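You operate a simulated robot arm through the tools that you are given. There is no shell and no other tool. Be economical: measure what you need, move in short steps, check, and stop when the job is done.

Carry out the task below with a simulated robot arm. There is one attempt and no reset: what you move stays moved.

## Task
Press the bush flush in the 35 mm sleeve for the kit tray.
Fine: stop dial on that size before you press; then the sleeve into the pocket marked SLEEVE; nest slide out again; leave the other sleeves; the tray stays put.

It is judged by the outcome, as a careful person would: the job done as asked, and still so three seconds after it is handed in. It fails if anything else is knocked over, pushed out of place, dropped, spilled or broken.

## Robot
A 7-joint arm with a two-finger parallel gripper, fixed in place. Base frame: the origin is at the foot of the arm, x ahead of it, y to its left, z up; the work surface is at about z = 0.8. Units: m, degrees, N and s.
With the tool pointing down near the work surface it reaches from about 0.24 to 0.68 m from the base axis. Its first joint turns from -66.0 to 66.0 degrees. Payload 2.4 kg.
The tool frame sits at the grasp point between the pads (the TCP): z along the fingers, y along the line on which they close. The tips reach 0.03 m beyond it. Largest opening 0.094 m; finger width 0.028, thickness 0.01; the body of the gripper, 0.05 by 0.096 m, starts 0.055 m behind the TCP.
Orientation is told as [roll, pitch, yaw] about the base's x, y, z axes, in that order, counted from this pose: with the fingers straight down and closing along the base's y, the tool's x points along the base's -x, its y along +y and its z along -z.

## Interface
- The arm moves only by the tool apply_moves. Its argument "commands" is a list of rows, each a list of 7 numbers: the shift along the tool's x, y, z in cm, then the turn, a rotation vector about the tool's x, y, z in degrees, then the closure in counts, from 0 (fully open) to 255 (shut). In form: [[tx, ty, tz, ax, ay, az, claw], ...]. A call has 1 to 10 rows; each row is the pose to reach, as a shift and turn from the pose commanded when the call began, along the tool's axes at that moment. Rows are played at 5 a second. More than 0.05 m and 8.6 degrees between two rows, or a gripper value outside its range, and nothing of the call is played. Where a pose cannot be reached the arm comes as near as it can. A force on the tool above 40 N (or 10 N above the force at the start of the call, whichever is more), or a blocked arm, ends the call early, and 0.2 s more pass. Each finger travels about 0.153 m/s and halts on what it meets, pressing with about 38 N; the grip force reading is that of the motor and also rises with nothing between the fingers. The clock runs only during rows and for 0.2 s after the last one: add rows that repeat a pose to give the fingers time. It gives the time, the measured TCP pose, the force on the tool (base axes), the opening and the grip force at its end, in the units of the frame above (readings bear some noise).
- Cameras (640 x 400 px; columns grow to the right, rows downward): "scene" is fixed at [0.0493, 0.4834, 1.447]; the picture's right is [-0.62, -0.78, 0.00], its down [-0.43, 0.34, -0.84] and it looks along [0.66, -0.52, -0.54] (base axes); focal length 262 px, centre (320, 200). "wrist" rides on the gripper at [-0.037, 0, -0.058] in the tool frame; the picture's right is [0.00, -1.00, 0.00], its down [0.97, 0.00, -0.24] and it looks along [0.24, 0.00, 0.97] (tool axes); focal length 218 px, centre (320, 200).
- camera(camera): a new picture of that camera. No time passes.
- measure_at(camera, pixels): for up to 12 pixels [column, row] of the newest picture of that camera ("zoom" is the newest enlarged one), the place [x, y, z] in the base frame of the surface seen there, good to about 0.002 m. No time passes.
- enlarge(camera, box): a new picture of the part [left, top, right, bottom] of that camera's present view, enlarged. No time passes.
- hand_in(): hands the job in; it is judged then, once.

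Keep the steps short. Do not move on a guess: measure, check each grasp and each placing, and mend mistakes. In all there are 80 turns and 46 pictures (those below and enlarged ones count). Leave the gripper open and the arm clear of the work at the hand-in unless told otherwise, and finish with a single line.

The tools are called after "Request:" as name(argument=value, ...) on one line, values as JSON. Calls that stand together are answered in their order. apply_moves: Moves the arm, as the interface text tells. Its arguments: {"type":"object","properties":{"commands":{"type":"array"}},"required":["commands"]} The other tools are called the same way: camera (camera) takes a picture; measure_at (camera, pixels) gives the place of the surface under pixels of a picture; enlarge (camera, box) takes an enlarged picture of a part of a camera's view; hand_in () hands the job in.

At the start:

```text
time_s: 0.0
ee_pos: [0.4241, 0.1792, 1.2667]
ee_rot: [0.0, -0.1, 0.0]
contact_force: [-0.3, 0.3, 0.8]
finger_gap: 0.0942
gripper_force: 0.0
```

scene: 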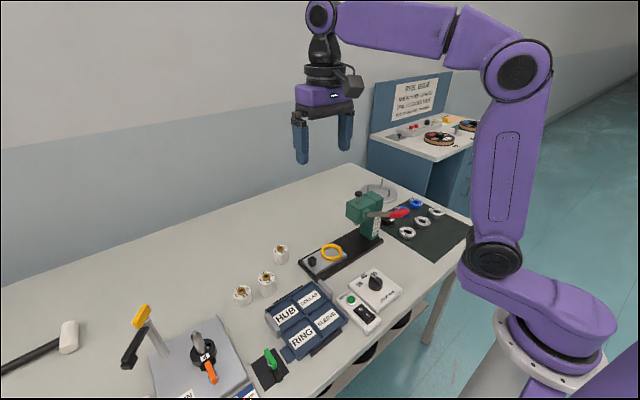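
wrist: 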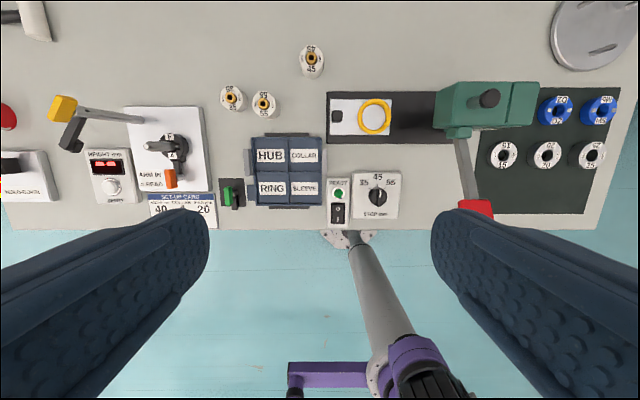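

I see three white sleeves, a press with a nest slide, a stop dial, and a kit tray. I'll enlarge the wrist view to read the markings.

Request:
enlarge(camera="wrist", box=[210, 40, 410, 165])

Request:
enlarge(camera="wrist", box=[310, 70, 550, 220])

Request:
enlarge(camera="scene", box=[220, 170, 460, 360])

```text
3.20 times, centred on (310, 102) of wrist
```

zoom: 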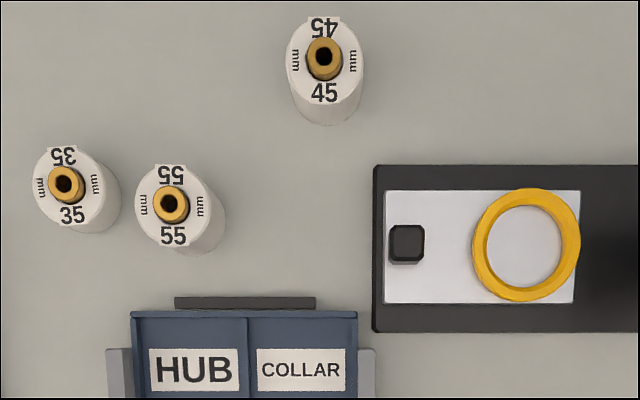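

```text
2.67 times, centred on (430, 145) of wrist
```

zoom: 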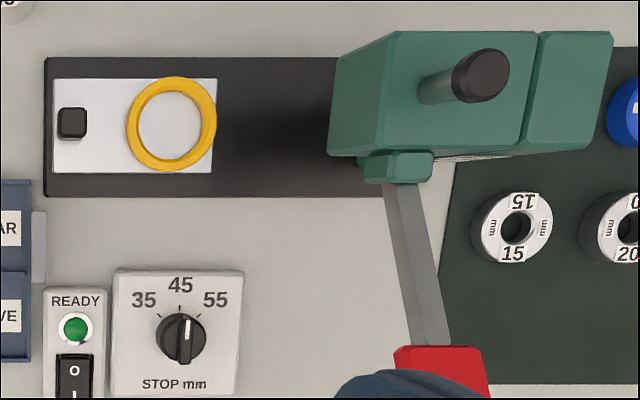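

```text
2.11 times, centred on (340, 265) of scene
```

zoom: 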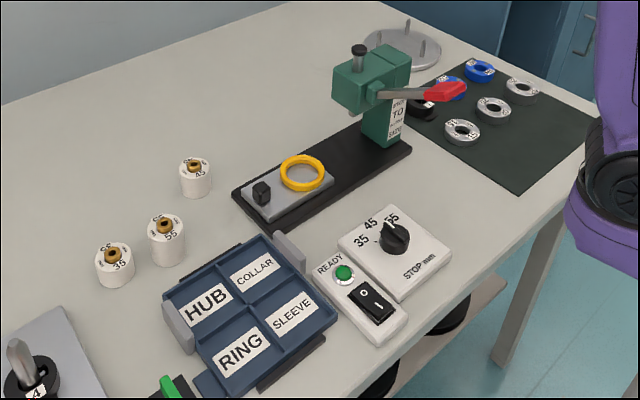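

The 35 mm sleeve is at the wrist picture's (231,97). The dial points near 45. Now measuring the main points.

Request:
camera(camera="wrist")

Request:
measure_at(camera="wrist", pixels=[[229, 89], [231, 106], [265, 113], [312, 71], [337, 116], [374, 116], [362, 114], [377, 197], [305, 188], [338, 194], [490, 97], [477, 206]])

Request:
enlarge(camera="scene", box=[330, 180, 430, 245])

```text
40 pictures are left
```

wrist: 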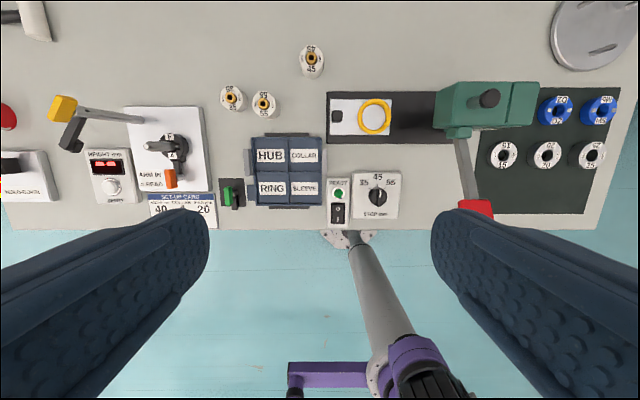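

```text
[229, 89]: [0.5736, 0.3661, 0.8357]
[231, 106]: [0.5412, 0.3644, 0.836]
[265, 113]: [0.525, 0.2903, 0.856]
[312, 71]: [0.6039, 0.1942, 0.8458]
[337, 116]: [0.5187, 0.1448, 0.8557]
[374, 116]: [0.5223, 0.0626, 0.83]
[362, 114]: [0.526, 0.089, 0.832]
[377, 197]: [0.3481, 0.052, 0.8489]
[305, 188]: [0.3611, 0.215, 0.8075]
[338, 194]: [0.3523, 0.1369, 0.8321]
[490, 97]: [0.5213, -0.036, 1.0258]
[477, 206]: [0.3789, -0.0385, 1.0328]
```

```text
6.15 times, centred on (380, 212) of scene
```

zoom: 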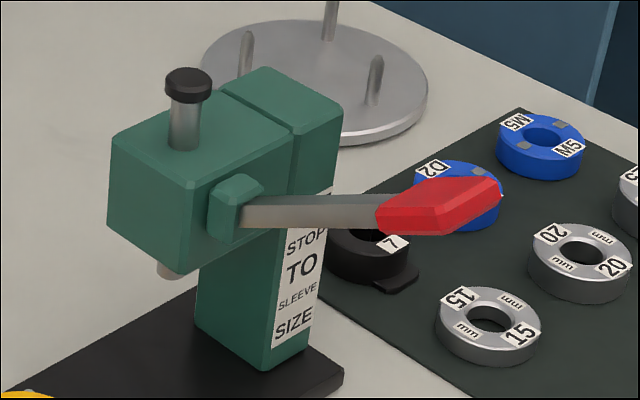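

The press sign says "STOP TO SLEEVE SIZE". I'll move part way down near the dial and look at it and the lever close up.

Request:
apply_moves(commands=[[0.7, -1.3, 3.5, 0, 0, 0, 0], [1.4, -3, 7, 0, 0, 0, 0], [2.1, -4.5, 10.5, 0, 0, 0, 0], [2.8, -6, 14, 0, 0, 0, 0], [3.5, -8, 17.5, 0, 0, 0, 0], [4.5, -10, 20, 0, 0, 0, 0], [5, -11, 20, 0, 0, 0, 0]])

Request:
camera(camera="wrist")

```text
time_s: 1.6
ee_pos: [0.3737, 0.0686, 1.0658]
ee_rot: [-0.1, 0.1, 0.0]
contact_force: [0.0, -0.4, -0.3]
finger_gap: 0.0944
gripper_force: 0.1
```

```text
38 pictures are left
```

wrist: 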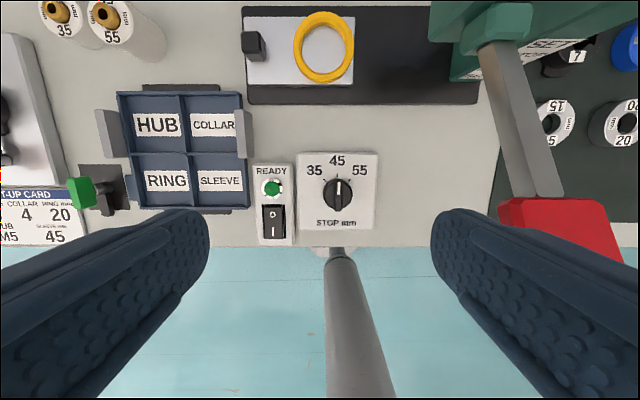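

A set-up card is visible at the left. I'll read it, look closely at the dial, and measure it.

Request:
enlarge(camera="wrist", box=[0, 80, 260, 250])

Request:
enlarge(camera="wrist", box=[245, 140, 395, 250])

Request:
measure_at(camera="wrist", pixels=[[338, 193], [338, 184], [337, 205], [325, 195], [351, 195], [364, 170], [314, 171], [338, 160], [560, 225], [515, 203], [605, 203], [362, 220]])

```text
2.35 times, centred on (130, 165) of wrist
```

zoom: 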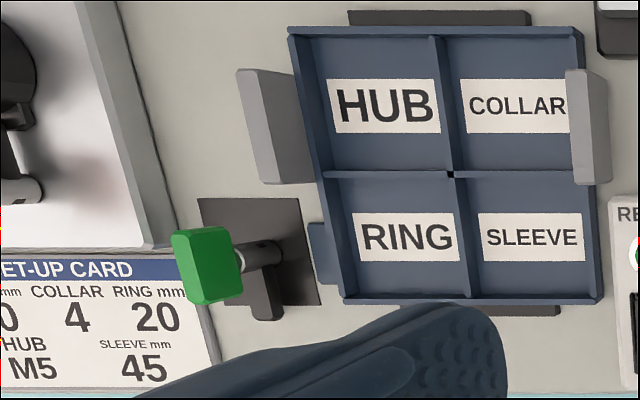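

```text
3.64 times, centred on (320, 195) of wrist
```

zoom: 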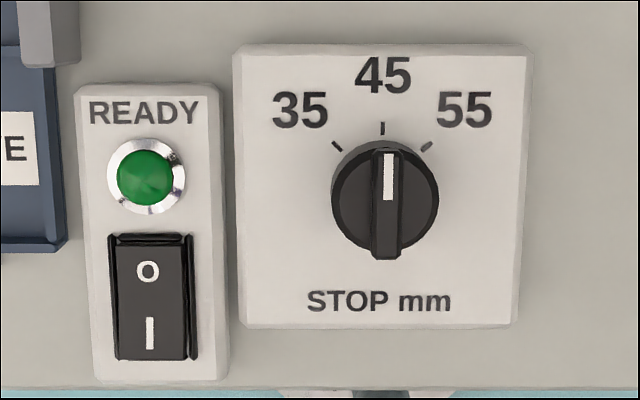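

```text
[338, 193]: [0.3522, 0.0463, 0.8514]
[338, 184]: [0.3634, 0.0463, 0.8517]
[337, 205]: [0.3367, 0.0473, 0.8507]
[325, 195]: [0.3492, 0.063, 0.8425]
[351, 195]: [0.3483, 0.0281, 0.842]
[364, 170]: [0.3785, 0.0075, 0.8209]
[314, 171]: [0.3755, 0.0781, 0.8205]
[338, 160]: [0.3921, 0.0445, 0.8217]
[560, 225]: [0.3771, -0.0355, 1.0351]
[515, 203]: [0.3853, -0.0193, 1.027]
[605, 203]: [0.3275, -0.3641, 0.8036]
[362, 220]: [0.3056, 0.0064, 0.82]
```

The card lists another set-up (45), but the task says 35, so the dial goes to 35. I'll measure the tick marks to get the turn angle.

Request:
measure_at(camera="zoom", pixels=[[337, 146], [333, 142], [383, 128], [426, 147], [432, 142], [388, 160], [387, 195], [385, 250], [374, 200], [402, 200], [336, 200], [437, 200]])

```text
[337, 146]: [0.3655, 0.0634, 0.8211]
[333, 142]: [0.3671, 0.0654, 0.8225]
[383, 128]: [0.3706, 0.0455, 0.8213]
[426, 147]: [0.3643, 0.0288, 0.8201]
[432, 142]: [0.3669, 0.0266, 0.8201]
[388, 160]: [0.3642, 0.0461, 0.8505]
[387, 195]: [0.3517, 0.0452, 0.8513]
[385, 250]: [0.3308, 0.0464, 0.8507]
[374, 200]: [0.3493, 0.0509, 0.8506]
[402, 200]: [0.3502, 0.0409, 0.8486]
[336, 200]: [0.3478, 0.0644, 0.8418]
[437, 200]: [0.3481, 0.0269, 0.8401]
```

The 35 tick lies 45° counter-clockwise of the pointer. The knob ridge is centred at (0.348, 0.046), its top at 0.851. I'll line up above it with the gripper half closed, then come down.

Request:
apply_moves(commands=[[1.3, -1.1, 2, 0, 0, 0, 60], [2.57, -2.26, 5, 0, 0, 0, 120], [2.57, -2.26, 9.5, 0, 0, 0, 140], [2.57, -2.26, 13, 0, 0, 0, 140], [2.57, -2.26, 16, 0, 0, 0, 140], [2.57, -2.26, 16, 0, 0, 0, 140]])

Request:
camera(camera="wrist")

Request:
camera(camera="scene")

```text
time_s: 3.0
ee_pos: [0.3478, 0.0449, 0.9061]
ee_rot: [0.0, 0.1, -0.1]
contact_force: [-0.2, 0.0, -1.3]
finger_gap: 0.0424
gripper_force: 0.1
```

```text
35 pictures are left
```

wrist: 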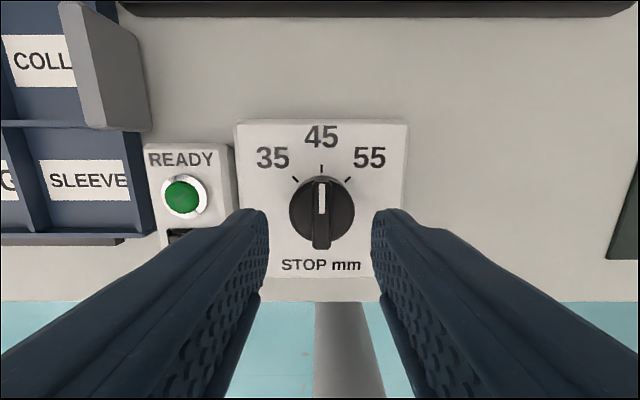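

```text
34 pictures are left
```

scene: 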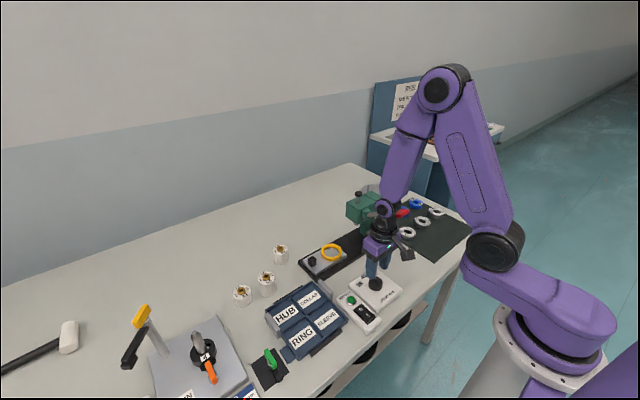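

The fingers straddle the ridge and nothing is touching. I'll go down 3.2 cm and close on the ridge.

Request:
apply_moves(commands=[[0, 0.08, 1.6, 0, 0, 0, 140], [0, 0.08, 3.2, 0, 0, 0, 140], [0, 0.08, 3.2, 0, 0, 0, 230], [0, 0.08, 3.2, 0, 0, 0, 255], [0, 0.08, 3.2, 0, 0, 0, 255]])

```text
time_s: 4.2
ee_pos: [0.3484, 0.0447, 0.8735]
ee_rot: [0.0, 0.1, -0.3]
contact_force: [1.6, -34.0, -8.8]
finger_gap: 0.0105
gripper_force: 44.3
```

The ridge is gripped (gap 10.5 mm), but there's a 34 N side load along -y. I'll ease the arm about 1 mm that way before turning.

Request:
apply_moves(commands=[[0, -0.1, 0, 0, 0, 0, 255], [0, -0.1, 0, 0, 0, 0, 255]])

```text
time_s: 5.0
ee_pos: [0.348, 0.0447, 0.873]
ee_rot: [0.0, 0.0, -0.3]
contact_force: [4.0, -6.0, -2.4]
finger_gap: 0.0109
gripper_force: 44.7
stopped in row 2: the force on the tool passed its limit (the readings are from after the stop); the commanded pose is now the measured one
```

The side load is down to 6 N. Now turning 45° counter-clockwise, in steps.

Request:
apply_moves(commands=[[0, 0, 0, 0, 0, -7.5, 255], [0, 0, 0, 0, 0, -15, 255], [0, 0, 0, 0, 0, -22.5, 255], [0, 0, 0, 0, 0, -30, 255], [0, 0, 0, 0, 0, -37.5, 255], [0, 0, 0, 0, 0, -45, 255], [0, 0, 0, 0, 0, -45, 255]])

Request:
camera(camera="wrist")

```text
time_s: 6.5
ee_pos: [0.3486, 0.0473, 0.8733]
ee_rot: [0.1, 0.0, 45.0]
contact_force: [-3.4, 12.8, -11.6]
finger_gap: 0.011
gripper_force: 44.2
```

```text
33 pictures are left
```

wrist: 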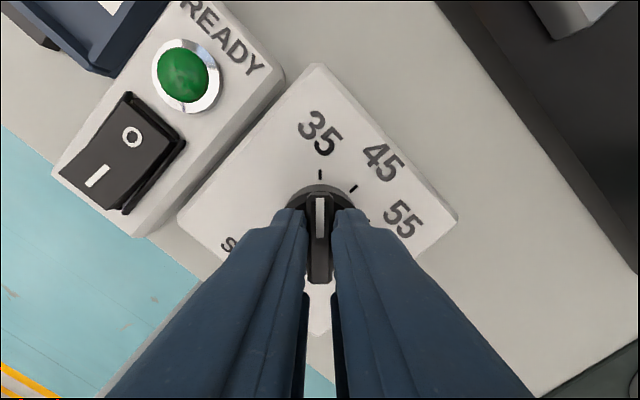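

The pointer lines up with 35. I'll open the fingers, rise, and check.

Request:
apply_moves(commands=[[0, 0, 0, 0, 0, -45, 160]])

```text
refused: row 1 steps farther than a row can; nothing moved
```

Request:
apply_moves(commands=[[0, 0, 0, 0, 0, 0, 160], [0, 0, 0, 0, 0, 0, 140], [0, 0, -2.5, 0, 0, 0, 140], [0, 0, -6, 0, 0, 0, 140], [0, 0, -10, 0, 0, 0, 140]])

Request:
enlarge(camera="wrist", box=[240, 120, 400, 250])

```text
time_s: 7.8
ee_pos: [0.3487, 0.0447, 0.9737]
ee_rot: [0.1, 0.0, 44.8]
contact_force: [0.9, 0.1, -0.8]
finger_gap: 0.042
gripper_force: 0.0
```

```text
3.08 times, centred on (320, 185) of wrist
```

zoom: 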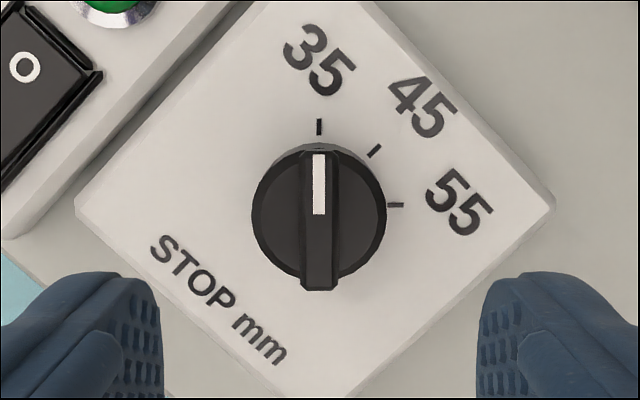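

The dial sits squarely on 35. Now I move over to the 35 mm sleeve, turning the tool so the fingers close along x, away from the neighbouring 55 sleeve.

Request:
apply_moves(commands=[[-3.3, 1.2, -2, 0, 0, -4.5, 70], [-6.6, 2.3, -4, 0, 0, -9, 70], [-9.9, 3.5, -6, 0, 0, -13.5, 70], [-13.2, 4.6, -8, 0, 0, -18, 70], [-16.5, 5.8, -10.6, 0, 0, -22.5, 70], [-19.8, 7, -10.6, 0, 0, -27, 70], [-23.1, 8.1, -10.6, 0, 0, -31.5, 70], [-26.4, 9.3, -10.6, 0, 0, -36, 70], [-29.7, 10.4, -10.6, 0, 0, -40.5, 70], [-32.9, 11.6, -10.6, 0, 0, -45, 70]])

Request:
camera(camera="wrist")

```text
time_s: 9.9
ee_pos: [0.5012, 0.3579, 1.0794]
ee_rot: [0.0, 0.0, 89.9]
contact_force: [1.0, -0.7, -0.3]
finger_gap: 0.0683
gripper_force: 0.0
```

```text
31 pictures are left
```

wrist: 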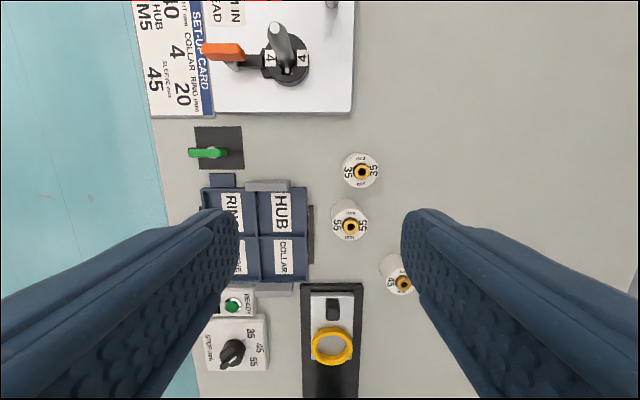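

Clear view here: the 35 sleeve is at (361,171), the 55 at (350,225), the nest at (331,345). Measuring edges.

Request:
measure_at(camera="wrist", pixels=[[361, 171], [346, 170], [375, 168], [362, 155], [360, 186], [350, 226], [349, 207], [367, 222], [332, 310], [332, 345], [332, 332], [331, 360]])

Request:
enlarge(camera="wrist", box=[300, 140, 400, 250])

Request:
enlarge(camera="wrist", box=[290, 280, 390, 390])

```text
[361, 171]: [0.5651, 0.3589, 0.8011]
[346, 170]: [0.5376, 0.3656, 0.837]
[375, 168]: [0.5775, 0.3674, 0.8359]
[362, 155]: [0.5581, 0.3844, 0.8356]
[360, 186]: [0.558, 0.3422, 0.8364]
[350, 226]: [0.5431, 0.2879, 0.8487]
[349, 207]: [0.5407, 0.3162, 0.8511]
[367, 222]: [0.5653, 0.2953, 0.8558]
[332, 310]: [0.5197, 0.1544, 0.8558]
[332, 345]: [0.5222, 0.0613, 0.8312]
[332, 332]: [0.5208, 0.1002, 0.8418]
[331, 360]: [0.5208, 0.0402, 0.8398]
```

```text
3.64 times, centred on (350, 195) of wrist
```

zoom: 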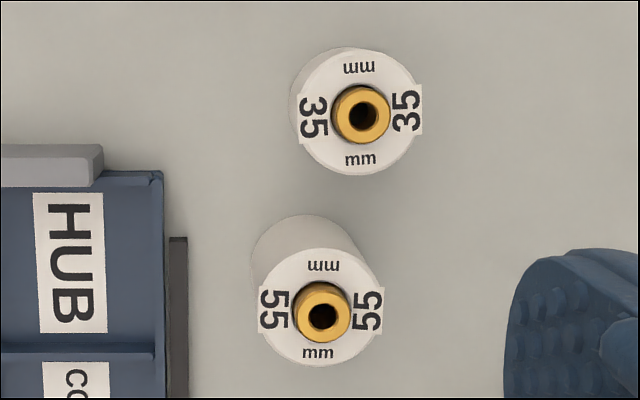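

```text
3.64 times, centred on (340, 335) of wrist
```

zoom: 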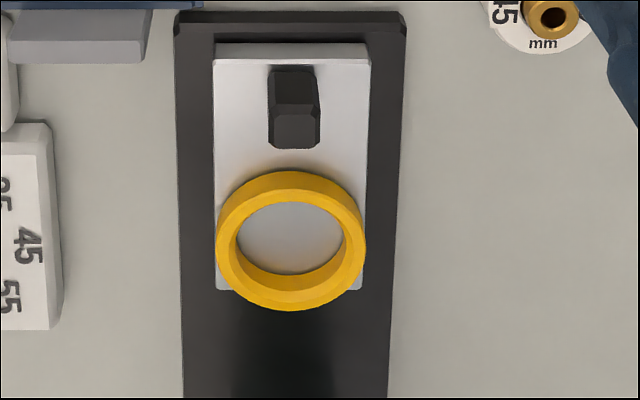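

Sleeve centre about (0.558, 0.3633), 42 mm across, top 0.836. Now the nest ring, from the newest zoom.

Request:
measure_at(camera="zoom", pixels=[[220, 235], [232, 235], [348, 235], [360, 235], [291, 178], [290, 196], [288, 282], [288, 298], [290, 240], [294, 90], [272, 100], [317, 100]])

```text
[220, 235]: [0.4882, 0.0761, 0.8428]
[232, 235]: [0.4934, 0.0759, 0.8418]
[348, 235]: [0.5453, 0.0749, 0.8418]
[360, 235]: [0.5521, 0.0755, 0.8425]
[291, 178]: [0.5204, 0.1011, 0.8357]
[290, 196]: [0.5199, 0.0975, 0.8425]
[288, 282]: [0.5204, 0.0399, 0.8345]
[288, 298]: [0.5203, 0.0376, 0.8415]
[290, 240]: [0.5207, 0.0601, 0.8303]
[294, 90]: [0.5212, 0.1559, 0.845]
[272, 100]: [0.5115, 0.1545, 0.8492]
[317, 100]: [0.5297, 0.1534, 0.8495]
```

Ring: inner diameter about 50 mm, top 0.842, floor 0.830, centre near (0.520, 0.068). Now moving above the 35 sleeve and going down to just over it.

Request:
apply_moves(commands=[[-0.2, -2.8, 3, 0, 0, 0, 70], [-0.54, -5.68, 6, 0, 0, 0, 70], [-0.54, -5.68, 10, 0, 0, 0, 70], [-0.54, -5.68, 14, 0, 0, 0, 70], [-0.54, -5.68, 17, 0, 0, 0, 70], [-0.54, -5.68, 17, 0, 0, 0, 70]])

Request:
camera(camera="wrist")

```text
time_s: 11.3
ee_pos: [0.5573, 0.3663, 0.9099]
ee_rot: [0.0, -0.1, 89.8]
contact_force: [0.0, 0.3, 0.0]
finger_gap: 0.0684
gripper_force: 0.0
```

```text
28 pictures are left
```

wrist: 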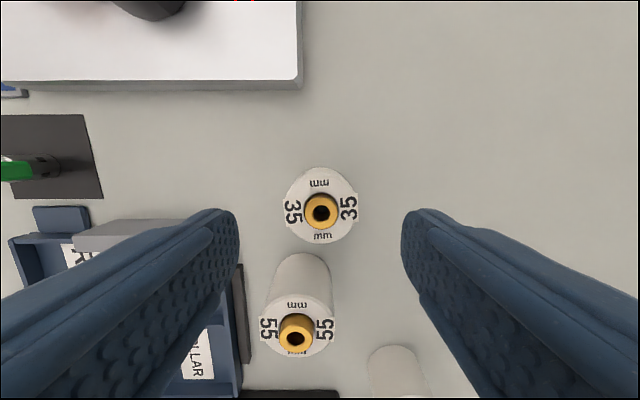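

The 55 sleeve and the tray's bracket are close to the left finger's path. I'll measure them and the bush before going down.

Request:
measure_at(camera="wrist", pixels=[[206, 222], [238, 268], [249, 350], [286, 208], [356, 208], [320, 172], [322, 240], [321, 196], [308, 212], [336, 212], [299, 262], [297, 318]])

```text
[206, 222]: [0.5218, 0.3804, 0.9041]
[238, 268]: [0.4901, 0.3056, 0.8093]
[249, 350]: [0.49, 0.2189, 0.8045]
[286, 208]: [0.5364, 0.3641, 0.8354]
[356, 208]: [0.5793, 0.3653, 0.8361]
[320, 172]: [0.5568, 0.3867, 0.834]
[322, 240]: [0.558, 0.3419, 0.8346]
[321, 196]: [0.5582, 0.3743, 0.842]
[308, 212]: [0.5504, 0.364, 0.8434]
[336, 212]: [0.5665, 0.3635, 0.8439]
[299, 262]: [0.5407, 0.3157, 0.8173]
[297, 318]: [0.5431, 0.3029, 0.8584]
```

Clear on both sides. The bush stands about 9 mm proud. I'll go down to TCP 0.847 and close on the sleeve.

Request:
apply_moves(commands=[[0.2, -0.05, 3, 0, 0, 0, 70], [0.2, -0.05, 6.3, 0, 0, 0, 70], [0.2, -0.05, 6.3, 0, 0, 0, 110], [0.2, -0.05, 6.3, 0, 0, 0, 150], [0.2, -0.05, 6.3, 0, 0, 0, 190], [0.2, -0.05, 6.3, 0, 0, 0, 190]])

```text
time_s: 12.8
ee_pos: [0.5567, 0.3643, 0.8474]
ee_rot: [-0.1, 0.0, 89.8]
contact_force: [0.8, 0.0, 0.6]
finger_gap: 0.0464
gripper_force: 38.0
```

The sleeve is gripped. I'll lift 12 cm, check it, and take it toward the nest, stopping short at y≈0.14.

Request:
apply_moves(commands=[[0, 0, -4, 0, 0, 0, 190], [0, 0, -8, 0, 0, 0, 190], [0, 0, -12, 0, 0, 0, 190], [4.5, 0.7, -12, 0, 0, 0, 190], [9, 1.4, -12, 0, 0, 0, 190], [13.5, 2.1, -12, 0, 0, 0, 190], [18, 2.9, -12, 0, 0, 0, 190], [22.4, 3.64, -12, 0, 0, 0, 190], [22.4, 3.64, -12, 0, 0, 0, 190]])

Request:
camera(camera="wrist")

Request:
enlarge(camera="scene", box=[250, 130, 450, 300])

```text
time_s: 14.8
ee_pos: [0.5206, 0.1375, 0.967]
ee_rot: [0.0, 0.0, 89.9]
contact_force: [-0.4, -0.9, -0.4]
finger_gap: 0.0463
gripper_force: 38.2
```

```text
27 pictures are left
```

wrist: 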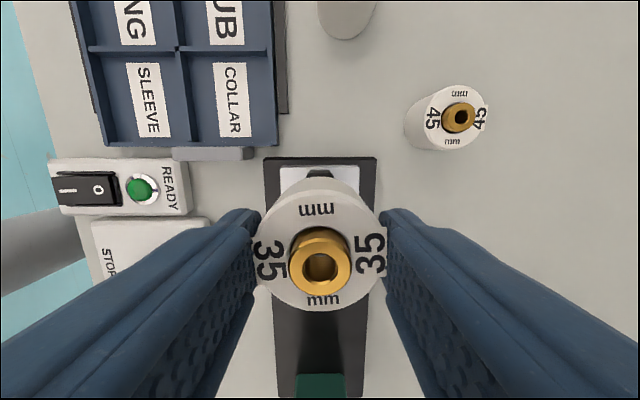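

```text
2.35 times, centred on (350, 215) of scene
```

zoom: 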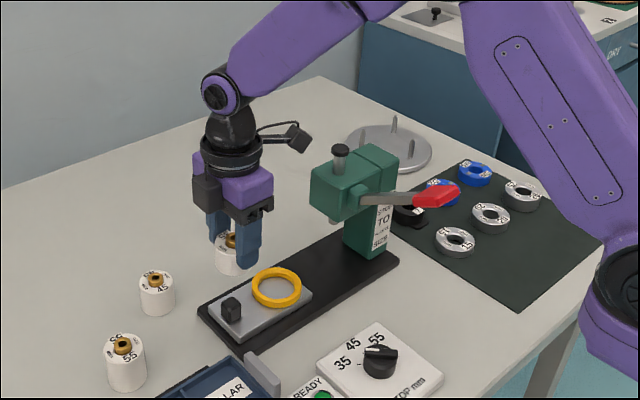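

The sleeve hangs upright. I notice a box sticking out on the wrist's press side, so I'll measure it and the press head for clearance.

Request:
measure_at(camera="zoom", pixels=[[298, 137], [307, 145], [294, 150], [270, 126], [315, 185], [345, 195], [345, 215], [340, 150], [340, 172], [435, 198], [272, 305], [232, 150]])

```text
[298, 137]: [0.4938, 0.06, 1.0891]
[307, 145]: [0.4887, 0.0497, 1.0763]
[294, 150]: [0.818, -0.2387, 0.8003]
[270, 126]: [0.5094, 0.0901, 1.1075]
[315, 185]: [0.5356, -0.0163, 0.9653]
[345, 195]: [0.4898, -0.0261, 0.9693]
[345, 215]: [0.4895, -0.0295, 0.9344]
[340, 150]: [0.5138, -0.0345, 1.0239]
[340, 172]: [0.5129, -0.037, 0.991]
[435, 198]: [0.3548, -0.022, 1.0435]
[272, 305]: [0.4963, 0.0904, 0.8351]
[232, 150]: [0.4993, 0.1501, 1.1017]
```

At the nest that box would come up against the press head. I'll turn the tool back to yaw 0 here first, so the box points to -x.

Request:
apply_moves(commands=[[0, 0, 0, 0, 0, 8.5, 190], [0, 0, 0, 0, 0, 17, 190], [0, 0, 0, 0, 0, 25.5, 190], [0, 0, 0, 0, 0, 34, 190], [0, 0, 0, 0, 0, 42.5, 190], [0, 0, 0, 0, 0, 51, 190], [0, 0, 0, 0, 0, 59.5, 190], [0, 0, 0, 0, 0, 68, 190], [0, 0, 0, 0, 0, 76.5, 190], [0, 0, 0, 0, 0, 85, 190]])

Request:
apply_moves(commands=[[0, 0, 0, 0, 0, 4.9, 190], [0, 0, 0, 0, 0, 4.9, 190]])

Request:
camera(camera="wrist")

```text
time_s: 16.9
ee_pos: [0.5206, 0.1394, 0.9659]
ee_rot: [0.0, 0.0, 4.7]
contact_force: [0.5, -0.2, -0.3]
finger_gap: 0.0463
gripper_force: 37.9
```

```text
time_s: 17.6
ee_pos: [0.5201, 0.1388, 0.9674]
ee_rot: [0.0, 0.0, -0.1]
contact_force: [0.5, 0.1, -0.2]
finger_gap: 0.046
gripper_force: 38.3
```

```text
25 pictures are left
```

wrist: 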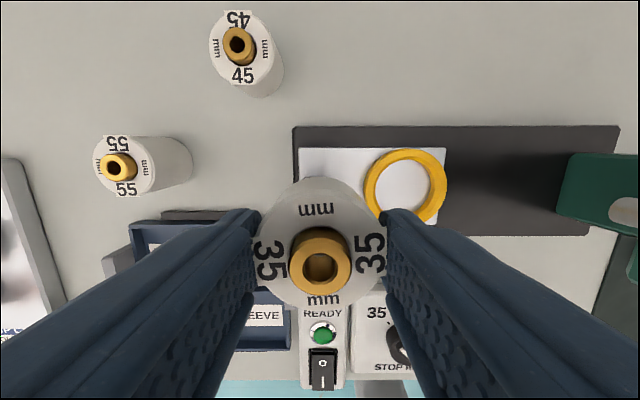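

Good view of the ring now. I'll measure its inner and outer edges, and the held sleeve's top for offset.

Request:
measure_at(camera="wrist", pixels=[[370, 184], [443, 184], [405, 152], [405, 154], [381, 190], [428, 188], [404, 215], [322, 193], [322, 300], [270, 260], [372, 260], [560, 190]])

Request:
enlarge(camera="wrist", box=[340, 130, 460, 230])

```text
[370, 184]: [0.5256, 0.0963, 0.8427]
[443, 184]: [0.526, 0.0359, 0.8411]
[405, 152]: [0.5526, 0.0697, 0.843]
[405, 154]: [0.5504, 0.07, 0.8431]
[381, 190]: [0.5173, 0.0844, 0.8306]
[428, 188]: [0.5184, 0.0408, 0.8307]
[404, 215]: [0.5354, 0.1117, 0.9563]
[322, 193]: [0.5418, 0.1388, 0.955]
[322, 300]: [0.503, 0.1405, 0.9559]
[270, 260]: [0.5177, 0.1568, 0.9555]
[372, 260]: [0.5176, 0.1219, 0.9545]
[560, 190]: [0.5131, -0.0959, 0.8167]
```

```text
4.00 times, centred on (400, 180) of wrist
```

zoom: 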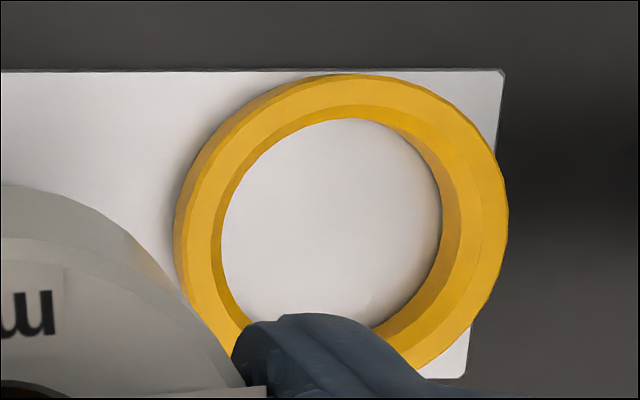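

Request:
measure_at(camera="zoom", pixels=[[502, 205], [496, 205], [479, 215], [465, 215], [437, 215], [226, 230], [216, 230], [192, 220], [345, 79], [348, 112], [400, 375], [20, 215]])

```text
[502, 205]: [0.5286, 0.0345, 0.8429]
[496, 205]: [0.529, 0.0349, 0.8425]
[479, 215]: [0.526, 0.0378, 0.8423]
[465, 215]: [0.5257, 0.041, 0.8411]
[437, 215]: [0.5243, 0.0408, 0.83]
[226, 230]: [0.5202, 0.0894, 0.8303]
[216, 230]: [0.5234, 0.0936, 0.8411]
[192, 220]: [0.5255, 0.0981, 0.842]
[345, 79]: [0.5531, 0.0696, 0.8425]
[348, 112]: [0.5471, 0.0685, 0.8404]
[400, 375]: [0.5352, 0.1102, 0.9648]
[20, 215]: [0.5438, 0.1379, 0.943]
```

Ring centre (0.5203, 0.067). Moving the sleeve over it, down to just above the ring top, then checking.

Request:
apply_moves(commands=[[0, -3.6, 0, 0, 0, 0, 190], [0, -7.18, 0, 0, 0, 0, 190], [0, -7.18, 3, 0, 0, 0, 190], [0, -7.18, 6.5, 0, 0, 0, 190], [0, -7.18, 6.5, 0, 0, 0, 190]])

Request:
camera(camera="wrist")

Request:
enlarge(camera="scene", box=[280, 150, 420, 290])

```text
time_s: 18.8
ee_pos: [0.5189, 0.0665, 0.9009]
ee_rot: [0.0, 0.0, -0.2]
contact_force: [0.3, -0.6, 0.0]
finger_gap: 0.0462
gripper_force: 37.5
```

```text
23 pictures are left
```

wrist: 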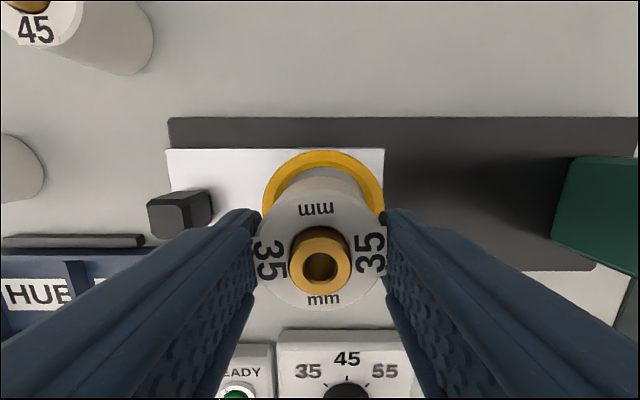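

```text
2.86 times, centred on (350, 220) of scene
```

zoom: 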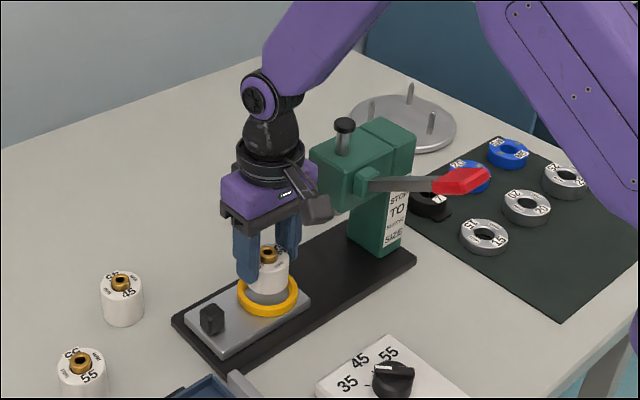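

Aligned over the ring. I'll shift 1 mm forward and lower 2.2 cm into the nest.

Request:
apply_moves(commands=[[-0.12, 0.05, 0.6, 0, 0, 0, 190], [-0.12, 0.05, 1.2, 0, 0, 0, 190], [-0.12, 0.05, 1.8, 0, 0, 0, 190], [-0.12, 0.05, 2.2, 0, 0, 0, 190], [-0.12, 0.05, 2.2, 0, 0, 0, 190]])

```text
time_s: 19.9
ee_pos: [0.5232, 0.068, 0.8817]
ee_rot: [0.0, -0.3, -0.1]
contact_force: [1.7, -3.3, 28.3]
finger_gap: 0.0465
gripper_force: 37.3
```

There's a 28 N upward push at z 0.8817, 4 mm above the expected depth, and the arm was nudged +x: a rim touch. I'll lift a little and look.

Request:
apply_moves(commands=[[0, 0, -0.5, 0, 0, 0, 190], [0, 0, -0.5, 0, 0, 0, 190]])

Request:
camera(camera="wrist")

Request:
enlarge(camera="scene", box=[320, 220, 380, 270])

```text
time_s: 20.6
ee_pos: [0.521, 0.0688, 0.8844]
ee_rot: [0.1, 0.2, 0.0]
contact_force: [0.5, -0.9, -0.8]
finger_gap: 0.0464
gripper_force: 37.9
```

```text
21 pictures are left
```

wrist: 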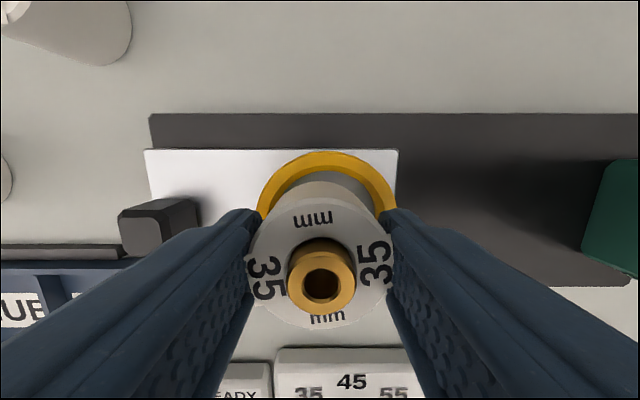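

```text
8.00 times, centred on (350, 245) of scene
```

zoom: 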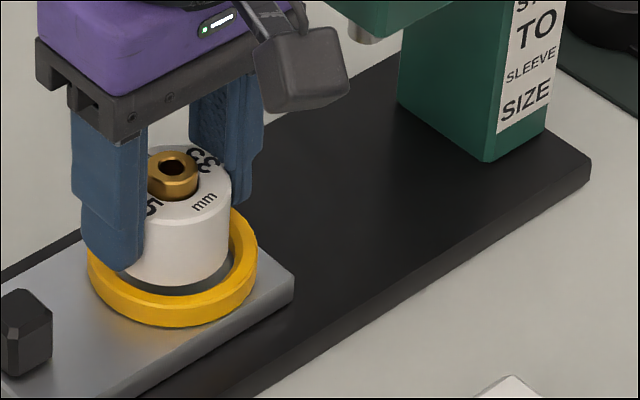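

The sleeve looks slightly turned in the grip and maybe tilted. I'll measure its top face and the ring gap.

Request:
measure_at(camera="wrist", pixels=[[318, 203], [326, 320], [276, 235], [365, 232], [270, 280], [372, 280], [318, 178], [318, 190], [320, 156], [262, 205], [388, 195], [322, 243]])

Request:
measure_at(camera="zoom", pixels=[[180, 230], [160, 150], [222, 180], [180, 275], [180, 288], [180, 312], [230, 255], [240, 240], [140, 280], [175, 262], [226, 240], [250, 250]])

```text
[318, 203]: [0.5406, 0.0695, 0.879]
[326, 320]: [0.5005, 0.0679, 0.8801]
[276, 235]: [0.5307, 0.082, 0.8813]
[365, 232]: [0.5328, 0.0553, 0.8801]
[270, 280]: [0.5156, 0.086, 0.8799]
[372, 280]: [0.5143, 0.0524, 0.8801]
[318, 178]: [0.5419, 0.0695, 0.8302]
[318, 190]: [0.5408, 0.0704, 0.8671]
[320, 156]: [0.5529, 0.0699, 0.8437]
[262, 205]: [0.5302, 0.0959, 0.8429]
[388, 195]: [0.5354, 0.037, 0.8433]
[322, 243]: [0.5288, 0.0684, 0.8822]
```

```text
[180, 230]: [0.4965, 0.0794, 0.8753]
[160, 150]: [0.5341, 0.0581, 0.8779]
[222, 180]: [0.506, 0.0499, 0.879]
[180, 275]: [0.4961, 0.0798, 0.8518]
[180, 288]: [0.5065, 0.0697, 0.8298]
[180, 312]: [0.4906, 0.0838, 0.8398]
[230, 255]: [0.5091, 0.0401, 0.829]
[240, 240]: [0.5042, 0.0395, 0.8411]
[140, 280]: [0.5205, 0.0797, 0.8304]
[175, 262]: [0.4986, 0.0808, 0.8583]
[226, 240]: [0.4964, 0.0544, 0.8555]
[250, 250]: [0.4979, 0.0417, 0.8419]
```

The sleeve slid up about 7 mm in the grip when it touched the ring rim. It sits about 2 mm too far toward -x and 1.5 mm toward +y. I'll correct that and lower gently while keeping the tips above the ring.

Request:
apply_moves(commands=[[-0.23, -0.15, 0, 0, 0, 0, 190], [-0.23, -0.15, 0, 0, 0, 0, 190], [-0.23, -0.15, 0.3, 0, 0, 0, 190], [-0.23, -0.15, 0.5, 0, 0, 0, 190], [-0.23, -0.15, 0.5, 0, 0, 0, 190]])

```text
time_s: 21.8
ee_pos: [0.5239, 0.0651, 0.8821]
ee_rot: [0.1, -0.1, 0.0]
contact_force: [-11.7, -1.2, 34.4]
finger_gap: 0.0465
gripper_force: 38.2
```

Again 34 N up, now with a push toward -x, so I've overshot a bit. I'll lift 4 mm and look closer.

Request:
apply_moves(commands=[[0, 0, -0.7, 0, 0, 0, 190], [0, 0, -0.7, 0, 0, 0, 190]])

Request:
enlarge(camera="scene", box=[320, 220, 380, 270])

Request:
enlarge(camera="wrist", box=[220, 130, 420, 340])

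```text
time_s: 22.4
ee_pos: [0.5227, 0.0657, 0.8859]
ee_rot: [0.0, 0.1, -0.1]
contact_force: [-0.8, 0.2, -1.4]
finger_gap: 0.0463
gripper_force: 37.9
```

```text
8.00 times, centred on (350, 245) of scene
```

zoom: 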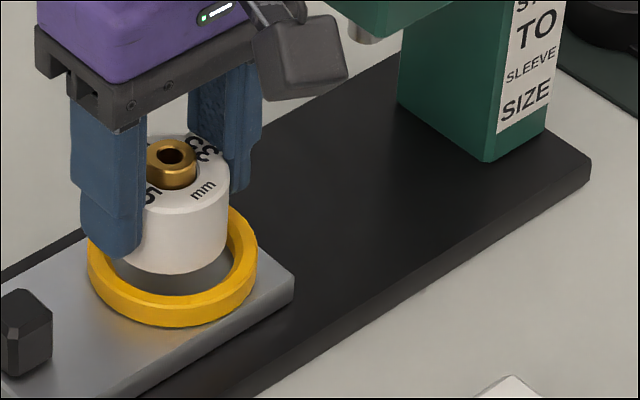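

```text
1.90 times, centred on (320, 235) of wrist
```

zoom: 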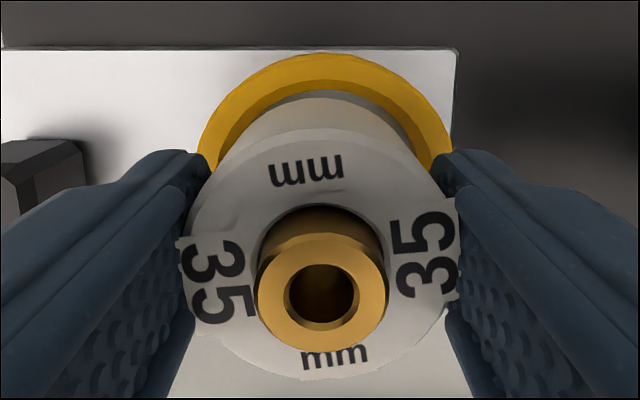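

Request:
measure_at(camera="zoom", pixels=[[320, 140], [330, 372], [215, 215], [420, 200], [240, 335], [420, 320], [325, 125], [325, 102], [325, 92], [325, 60], [322, 340], [322, 245]])

```text
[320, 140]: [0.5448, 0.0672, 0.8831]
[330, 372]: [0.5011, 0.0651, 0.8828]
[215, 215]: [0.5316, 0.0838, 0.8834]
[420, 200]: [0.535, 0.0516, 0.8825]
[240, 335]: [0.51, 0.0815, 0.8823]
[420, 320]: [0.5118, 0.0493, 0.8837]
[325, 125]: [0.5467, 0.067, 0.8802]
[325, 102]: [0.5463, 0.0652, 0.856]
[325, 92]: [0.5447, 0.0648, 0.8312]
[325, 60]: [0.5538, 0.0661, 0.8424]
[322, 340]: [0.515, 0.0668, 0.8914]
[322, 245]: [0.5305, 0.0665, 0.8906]
```

The sleeve's top is level and its centre is now at about (0.5233, 0.0657). The ring centre is (0.5205, 0.067), so I'll shift -2.7 mm in x and +1 mm in y, and lower.

Request:
apply_moves(commands=[[0.27, 0.1, 0, 0, 0, 0, 190], [0.27, 0.1, 0, 0, 0, 0, 190], [0.27, 0.1, 0.4, 0, 0, 0, 190], [0.27, 0.1, 0.7, 0, 0, 0, 190], [0.27, 0.1, 0.95, 0, 0, 0, 190], [0.27, 0.1, 0.95, 0, 0, 0, 190]])

```text
time_s: 23.8
ee_pos: [0.5223, 0.0656, 0.8781]
ee_rot: [0.0, -0.2, -0.1]
contact_force: [-4.7, -4.2, 35.7]
finger_gap: 0.0471
gripper_force: 38.0
```

Deeper now (z 0.878), but still 36 N up. I'll look at where it stands without moving.

Request:
enlarge(camera="wrist", box=[220, 130, 420, 340])

Request:
measure_at(camera="zoom", pixels=[[320, 140], [330, 372], [215, 215], [420, 200], [325, 118], [325, 105], [325, 95], [325, 85], [325, 75], [325, 62], [322, 345], [205, 140]])

```text
1.90 times, centred on (320, 235) of wrist
```

zoom: 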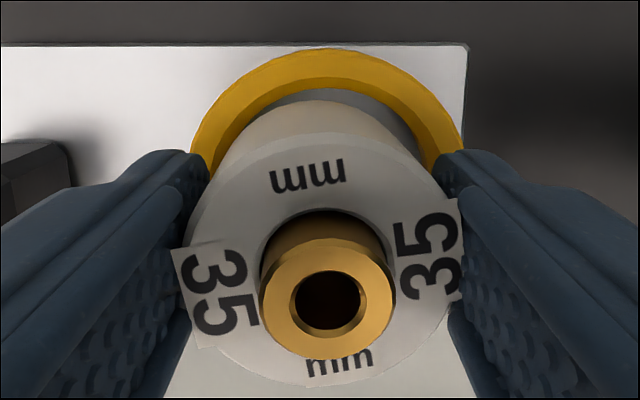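

```text
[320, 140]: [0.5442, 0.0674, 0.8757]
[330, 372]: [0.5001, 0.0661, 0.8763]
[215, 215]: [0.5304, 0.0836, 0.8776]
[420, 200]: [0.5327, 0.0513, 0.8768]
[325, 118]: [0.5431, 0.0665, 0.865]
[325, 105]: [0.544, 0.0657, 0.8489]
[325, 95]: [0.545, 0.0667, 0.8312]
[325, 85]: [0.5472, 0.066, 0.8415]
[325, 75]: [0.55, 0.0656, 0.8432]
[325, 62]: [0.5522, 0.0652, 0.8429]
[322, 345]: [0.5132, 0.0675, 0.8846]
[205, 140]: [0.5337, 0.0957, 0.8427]
```

The gap between sleeve and ring shows only on the right (-y) side in this view, so the sleeve is touching the ring's +y side. I'll lift 4 mm, shift 2 mm toward -y, and lower again.

Request:
apply_moves(commands=[[0, 0, -0.5, 0, 0, 0, 190], [0, -0.22, -0.5, 0, 0, 0, 190], [0, -0.22, -0.5, 0, 0, 0, 190], [0, -0.22, -0.1, 0, 0, 0, 190], [0, -0.22, 0.2, 0, 0, 0, 190], [0, -0.22, 0.2, 0, 0, 0, 190]])

Request:
enlarge(camera="wrist", box=[220, 130, 420, 340])

```text
time_s: 24.9
ee_pos: [0.5208, 0.0656, 0.8808]
ee_rot: [0.0, 0.1, 0.0]
contact_force: [-4.1, 0.1, 10.2]
finger_gap: 0.0466
gripper_force: 37.6
stopped in row 5: the force on the tool passed its limit (the readings are from after the stop); the commanded pose is now the measured one
```

```text
1.90 times, centred on (320, 235) of wrist
```

zoom: 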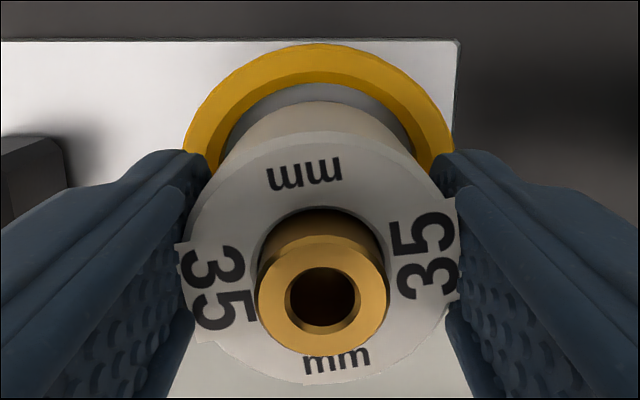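

Now the gap is even left-right, but open at the far (+x) side, so it rests on the near side. Measuring how far to go.

Request:
measure_at(camera="zoom", pixels=[[320, 137], [320, 125], [320, 110], [320, 95], [320, 87], [320, 82], [320, 76], [320, 68], [330, 376], [255, 120], [390, 125], [245, 105]])

```text
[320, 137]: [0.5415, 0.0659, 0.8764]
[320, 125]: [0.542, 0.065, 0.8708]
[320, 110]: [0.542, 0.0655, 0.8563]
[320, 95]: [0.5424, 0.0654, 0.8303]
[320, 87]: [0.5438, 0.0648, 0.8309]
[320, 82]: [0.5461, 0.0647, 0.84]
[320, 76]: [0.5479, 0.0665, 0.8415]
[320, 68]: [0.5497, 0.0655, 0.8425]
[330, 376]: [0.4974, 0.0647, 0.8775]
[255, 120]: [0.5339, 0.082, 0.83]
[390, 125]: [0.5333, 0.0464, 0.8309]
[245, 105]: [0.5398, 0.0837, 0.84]
```

Shift +1.3 mm in x, then lower again.

Request:
apply_moves(commands=[[0, 0, -0.3, 0, 0, 0, 190], [-0.13, 0, -0.3, 0, 0, 0, 190], [-0.13, 0, -0.3, 0, 0, 0, 190], [-0.13, 0, 0, 0, 0, 0, 190], [-0.13, 0, 0.3, 0, 0, 0, 190], [-0.13, 0, 0.6, 0, 0, 0, 190], [-0.13, 0, 0.6, 0, 0, 0, 190]])

Request:
enlarge(camera="wrist", box=[220, 130, 420, 340])

```text
time_s: 26.5
ee_pos: [0.5216, 0.0654, 0.8748]
ee_rot: [0.0, 0.0, 0.0]
contact_force: [-0.5, -0.2, -0.5]
finger_gap: 0.0462
gripper_force: 38.4
```

```text
1.90 times, centred on (320, 235) of wrist
```

zoom: 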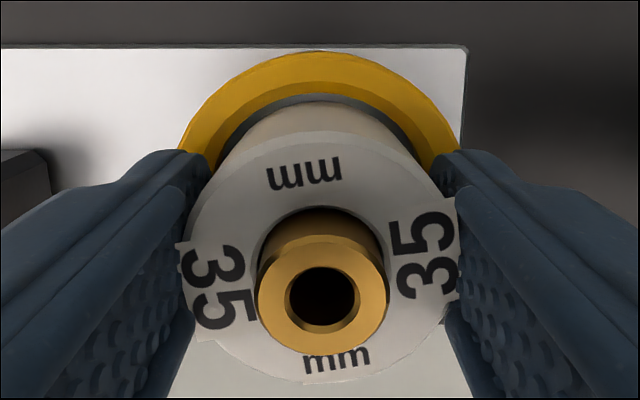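

No force: the sleeve has entered the ring. Down 1.5 mm more, then release it to settle, and rise.

Request:
apply_moves(commands=[[0, 0, 0.15, 0, 0, 0, 190], [0, 0, 0.15, 0, 0, 0, 110], [0, 0, 0.15, 0, 0, 0, 80], [0, 0, 0.15, 0, 0, 0, 80], [0, 0, -3, 0, 0, 0, 80], [0, 0, -7, 0, 0, 0, 80], [0, 0, -10, 0, 0, 0, 80]])

Request:
camera(camera="wrist")

```text
time_s: 28.1
ee_pos: [0.5223, 0.0658, 0.975]
ee_rot: [-0.1, 0.1, -0.1]
contact_force: [0.1, -0.4, -0.4]
finger_gap: 0.0646
gripper_force: 0.0
```

```text
14 pictures are left
```

wrist: 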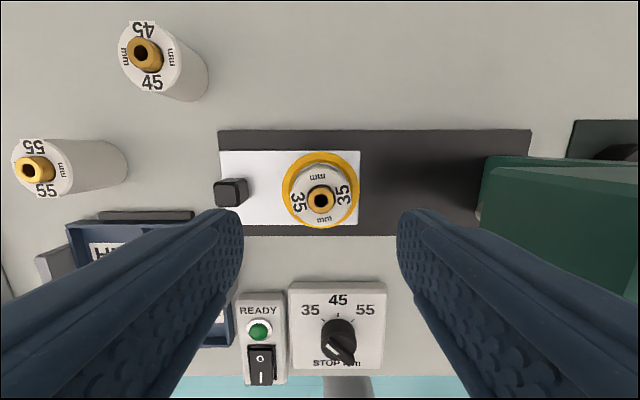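

The sleeve is seated inside the ring and the dial ridge still points to 35. I'll measure the sleeve top, the slide's knob, and the press head's front.

Request:
measure_at(camera="wrist", pixels=[[320, 176], [318, 220], [300, 190], [343, 190], [320, 191], [230, 187], [217, 187], [242, 187], [485, 200], [500, 165], [360, 215], [240, 200]])

```text
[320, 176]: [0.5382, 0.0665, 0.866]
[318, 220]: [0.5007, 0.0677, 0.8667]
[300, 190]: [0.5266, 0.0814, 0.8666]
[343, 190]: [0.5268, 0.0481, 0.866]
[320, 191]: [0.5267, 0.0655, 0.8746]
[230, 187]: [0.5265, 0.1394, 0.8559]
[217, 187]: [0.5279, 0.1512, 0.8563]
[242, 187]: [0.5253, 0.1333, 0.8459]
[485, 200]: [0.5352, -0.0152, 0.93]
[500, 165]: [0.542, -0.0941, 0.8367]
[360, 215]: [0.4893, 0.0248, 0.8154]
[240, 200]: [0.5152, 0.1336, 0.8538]
```

Sleeve top at 0.866: fully seated on the nest floor. The knob is at (0.5205, ~0.144), top 0.8555. For clearance to the press head I'll grip the knob with the gripper leaned 12° away from it. Going over the knob first, then down.

Request:
apply_moves(commands=[[0, 2, 0, 0, 0, 0, 110], [0.1, 5.5, 0, 6, 0, 0, 110], [0.18, 8.3, 2, 12, 0, 0, 110], [0.18, 8.3, 5.5, 12, 0, 0, 110], [0.18, 8.3, 8, 12, 0, 0, 110], [0.18, 8.3, 10.2, 12, 0, 0, 110], [0.18, 8.3, 10.2, 12, 0, 0, 110]])

Request:
enlarge(camera="scene", box=[280, 190, 400, 290])

```text
time_s: 29.7
ee_pos: [0.521, 0.1477, 0.8712]
ee_rot: [-12.0, 0.0, -0.2]
contact_force: [-0.7, 0.4, -0.3]
finger_gap: 0.0535
gripper_force: 0.2
```

```text
4.00 times, centred on (340, 240) of scene
```

zoom: 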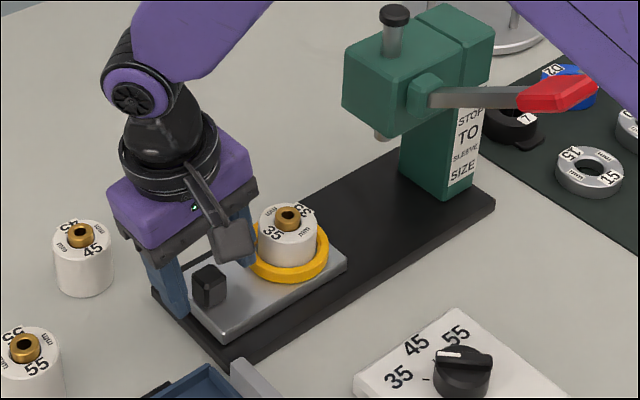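

The fingers straddle the knob, with one between knob and sleeve. Closing on it.

Request:
apply_moves(commands=[[0, 0, 0, 0, 0, 0, 160], [0, 0, 0, 0, 0, 0, 210], [0, 0, 0, 0, 0, 0, 230], [0, 0, 0, 0, 0, 0, 230]])

```text
time_s: 30.7
ee_pos: [0.5215, 0.1477, 0.8708]
ee_rot: [-12.1, 0.0, -0.1]
contact_force: [0.2, -0.2, -5.6]
finger_gap: 0.0242
gripper_force: 44.5
```

Knob gripped (24 mm gap). Pushing the slide 9 cm toward the ram in gentle steps.

Request:
apply_moves(commands=[[0, -0.98, 0.21, 0, 0, 0, 230], [0, -1.96, 0.42, 0, 0, 0, 230], [0, -2.93, 0.62, 0, 0, 0, 230], [0, -3.91, 0.83, 0, 0, 0, 230], [0, -4.89, 1.04, 0, 0, 0, 230], [0, -5.87, 1.25, 0, 0, 0, 230], [0, -6.85, 1.46, 0, 0, 0, 230], [0, -7.82, 1.66, 0, 0, 0, 230], [0, -8.6, 1.83, 0, 0, 0, 230], [0, -8.8, 1.87, 0, 0, 0, 230]])

Request:
enlarge(camera="scene", box=[290, 180, 430, 290])

```text
time_s: 32.9
ee_pos: [0.5204, 0.0566, 0.8712]
ee_rot: [-11.9, 0.1, 0.0]
contact_force: [-5.0, 1.7, -6.4]
finger_gap: 0.0242
gripper_force: 45.0
```

```text
3.64 times, centred on (360, 235) of scene
```

zoom: 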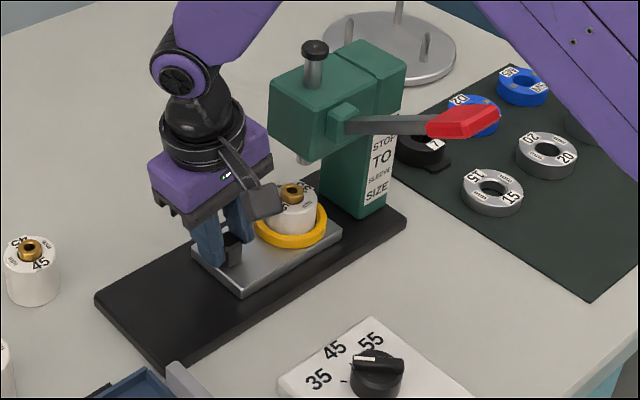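

The slide moves smoothly; the sleeve is almost under the ram. Continuing in small steps until it meets its stop.

Request:
apply_moves(commands=[[0, -0.29, 0.06, 0, 0, 0, 230], [0, -0.59, 0.12, 0, 0, 0, 230], [0, -0.88, 0.19, 0, 0, 0, 230], [0, -1.17, 0.25, 0, 0, 0, 230], [0, -1.47, 0.31, 0, 0, 0, 230], [0, -1.76, 0.37, 0, 0, 0, 230], [0, -2.05, 0.44, 0, 0, 0, 230]])

```text
time_s: 34.5
ee_pos: [0.5201, 0.0442, 0.871]
ee_rot: [-11.7, -0.1, 0.3]
contact_force: [-7.1, 34.6, -5.1]
finger_gap: 0.0245
gripper_force: 45.0
```

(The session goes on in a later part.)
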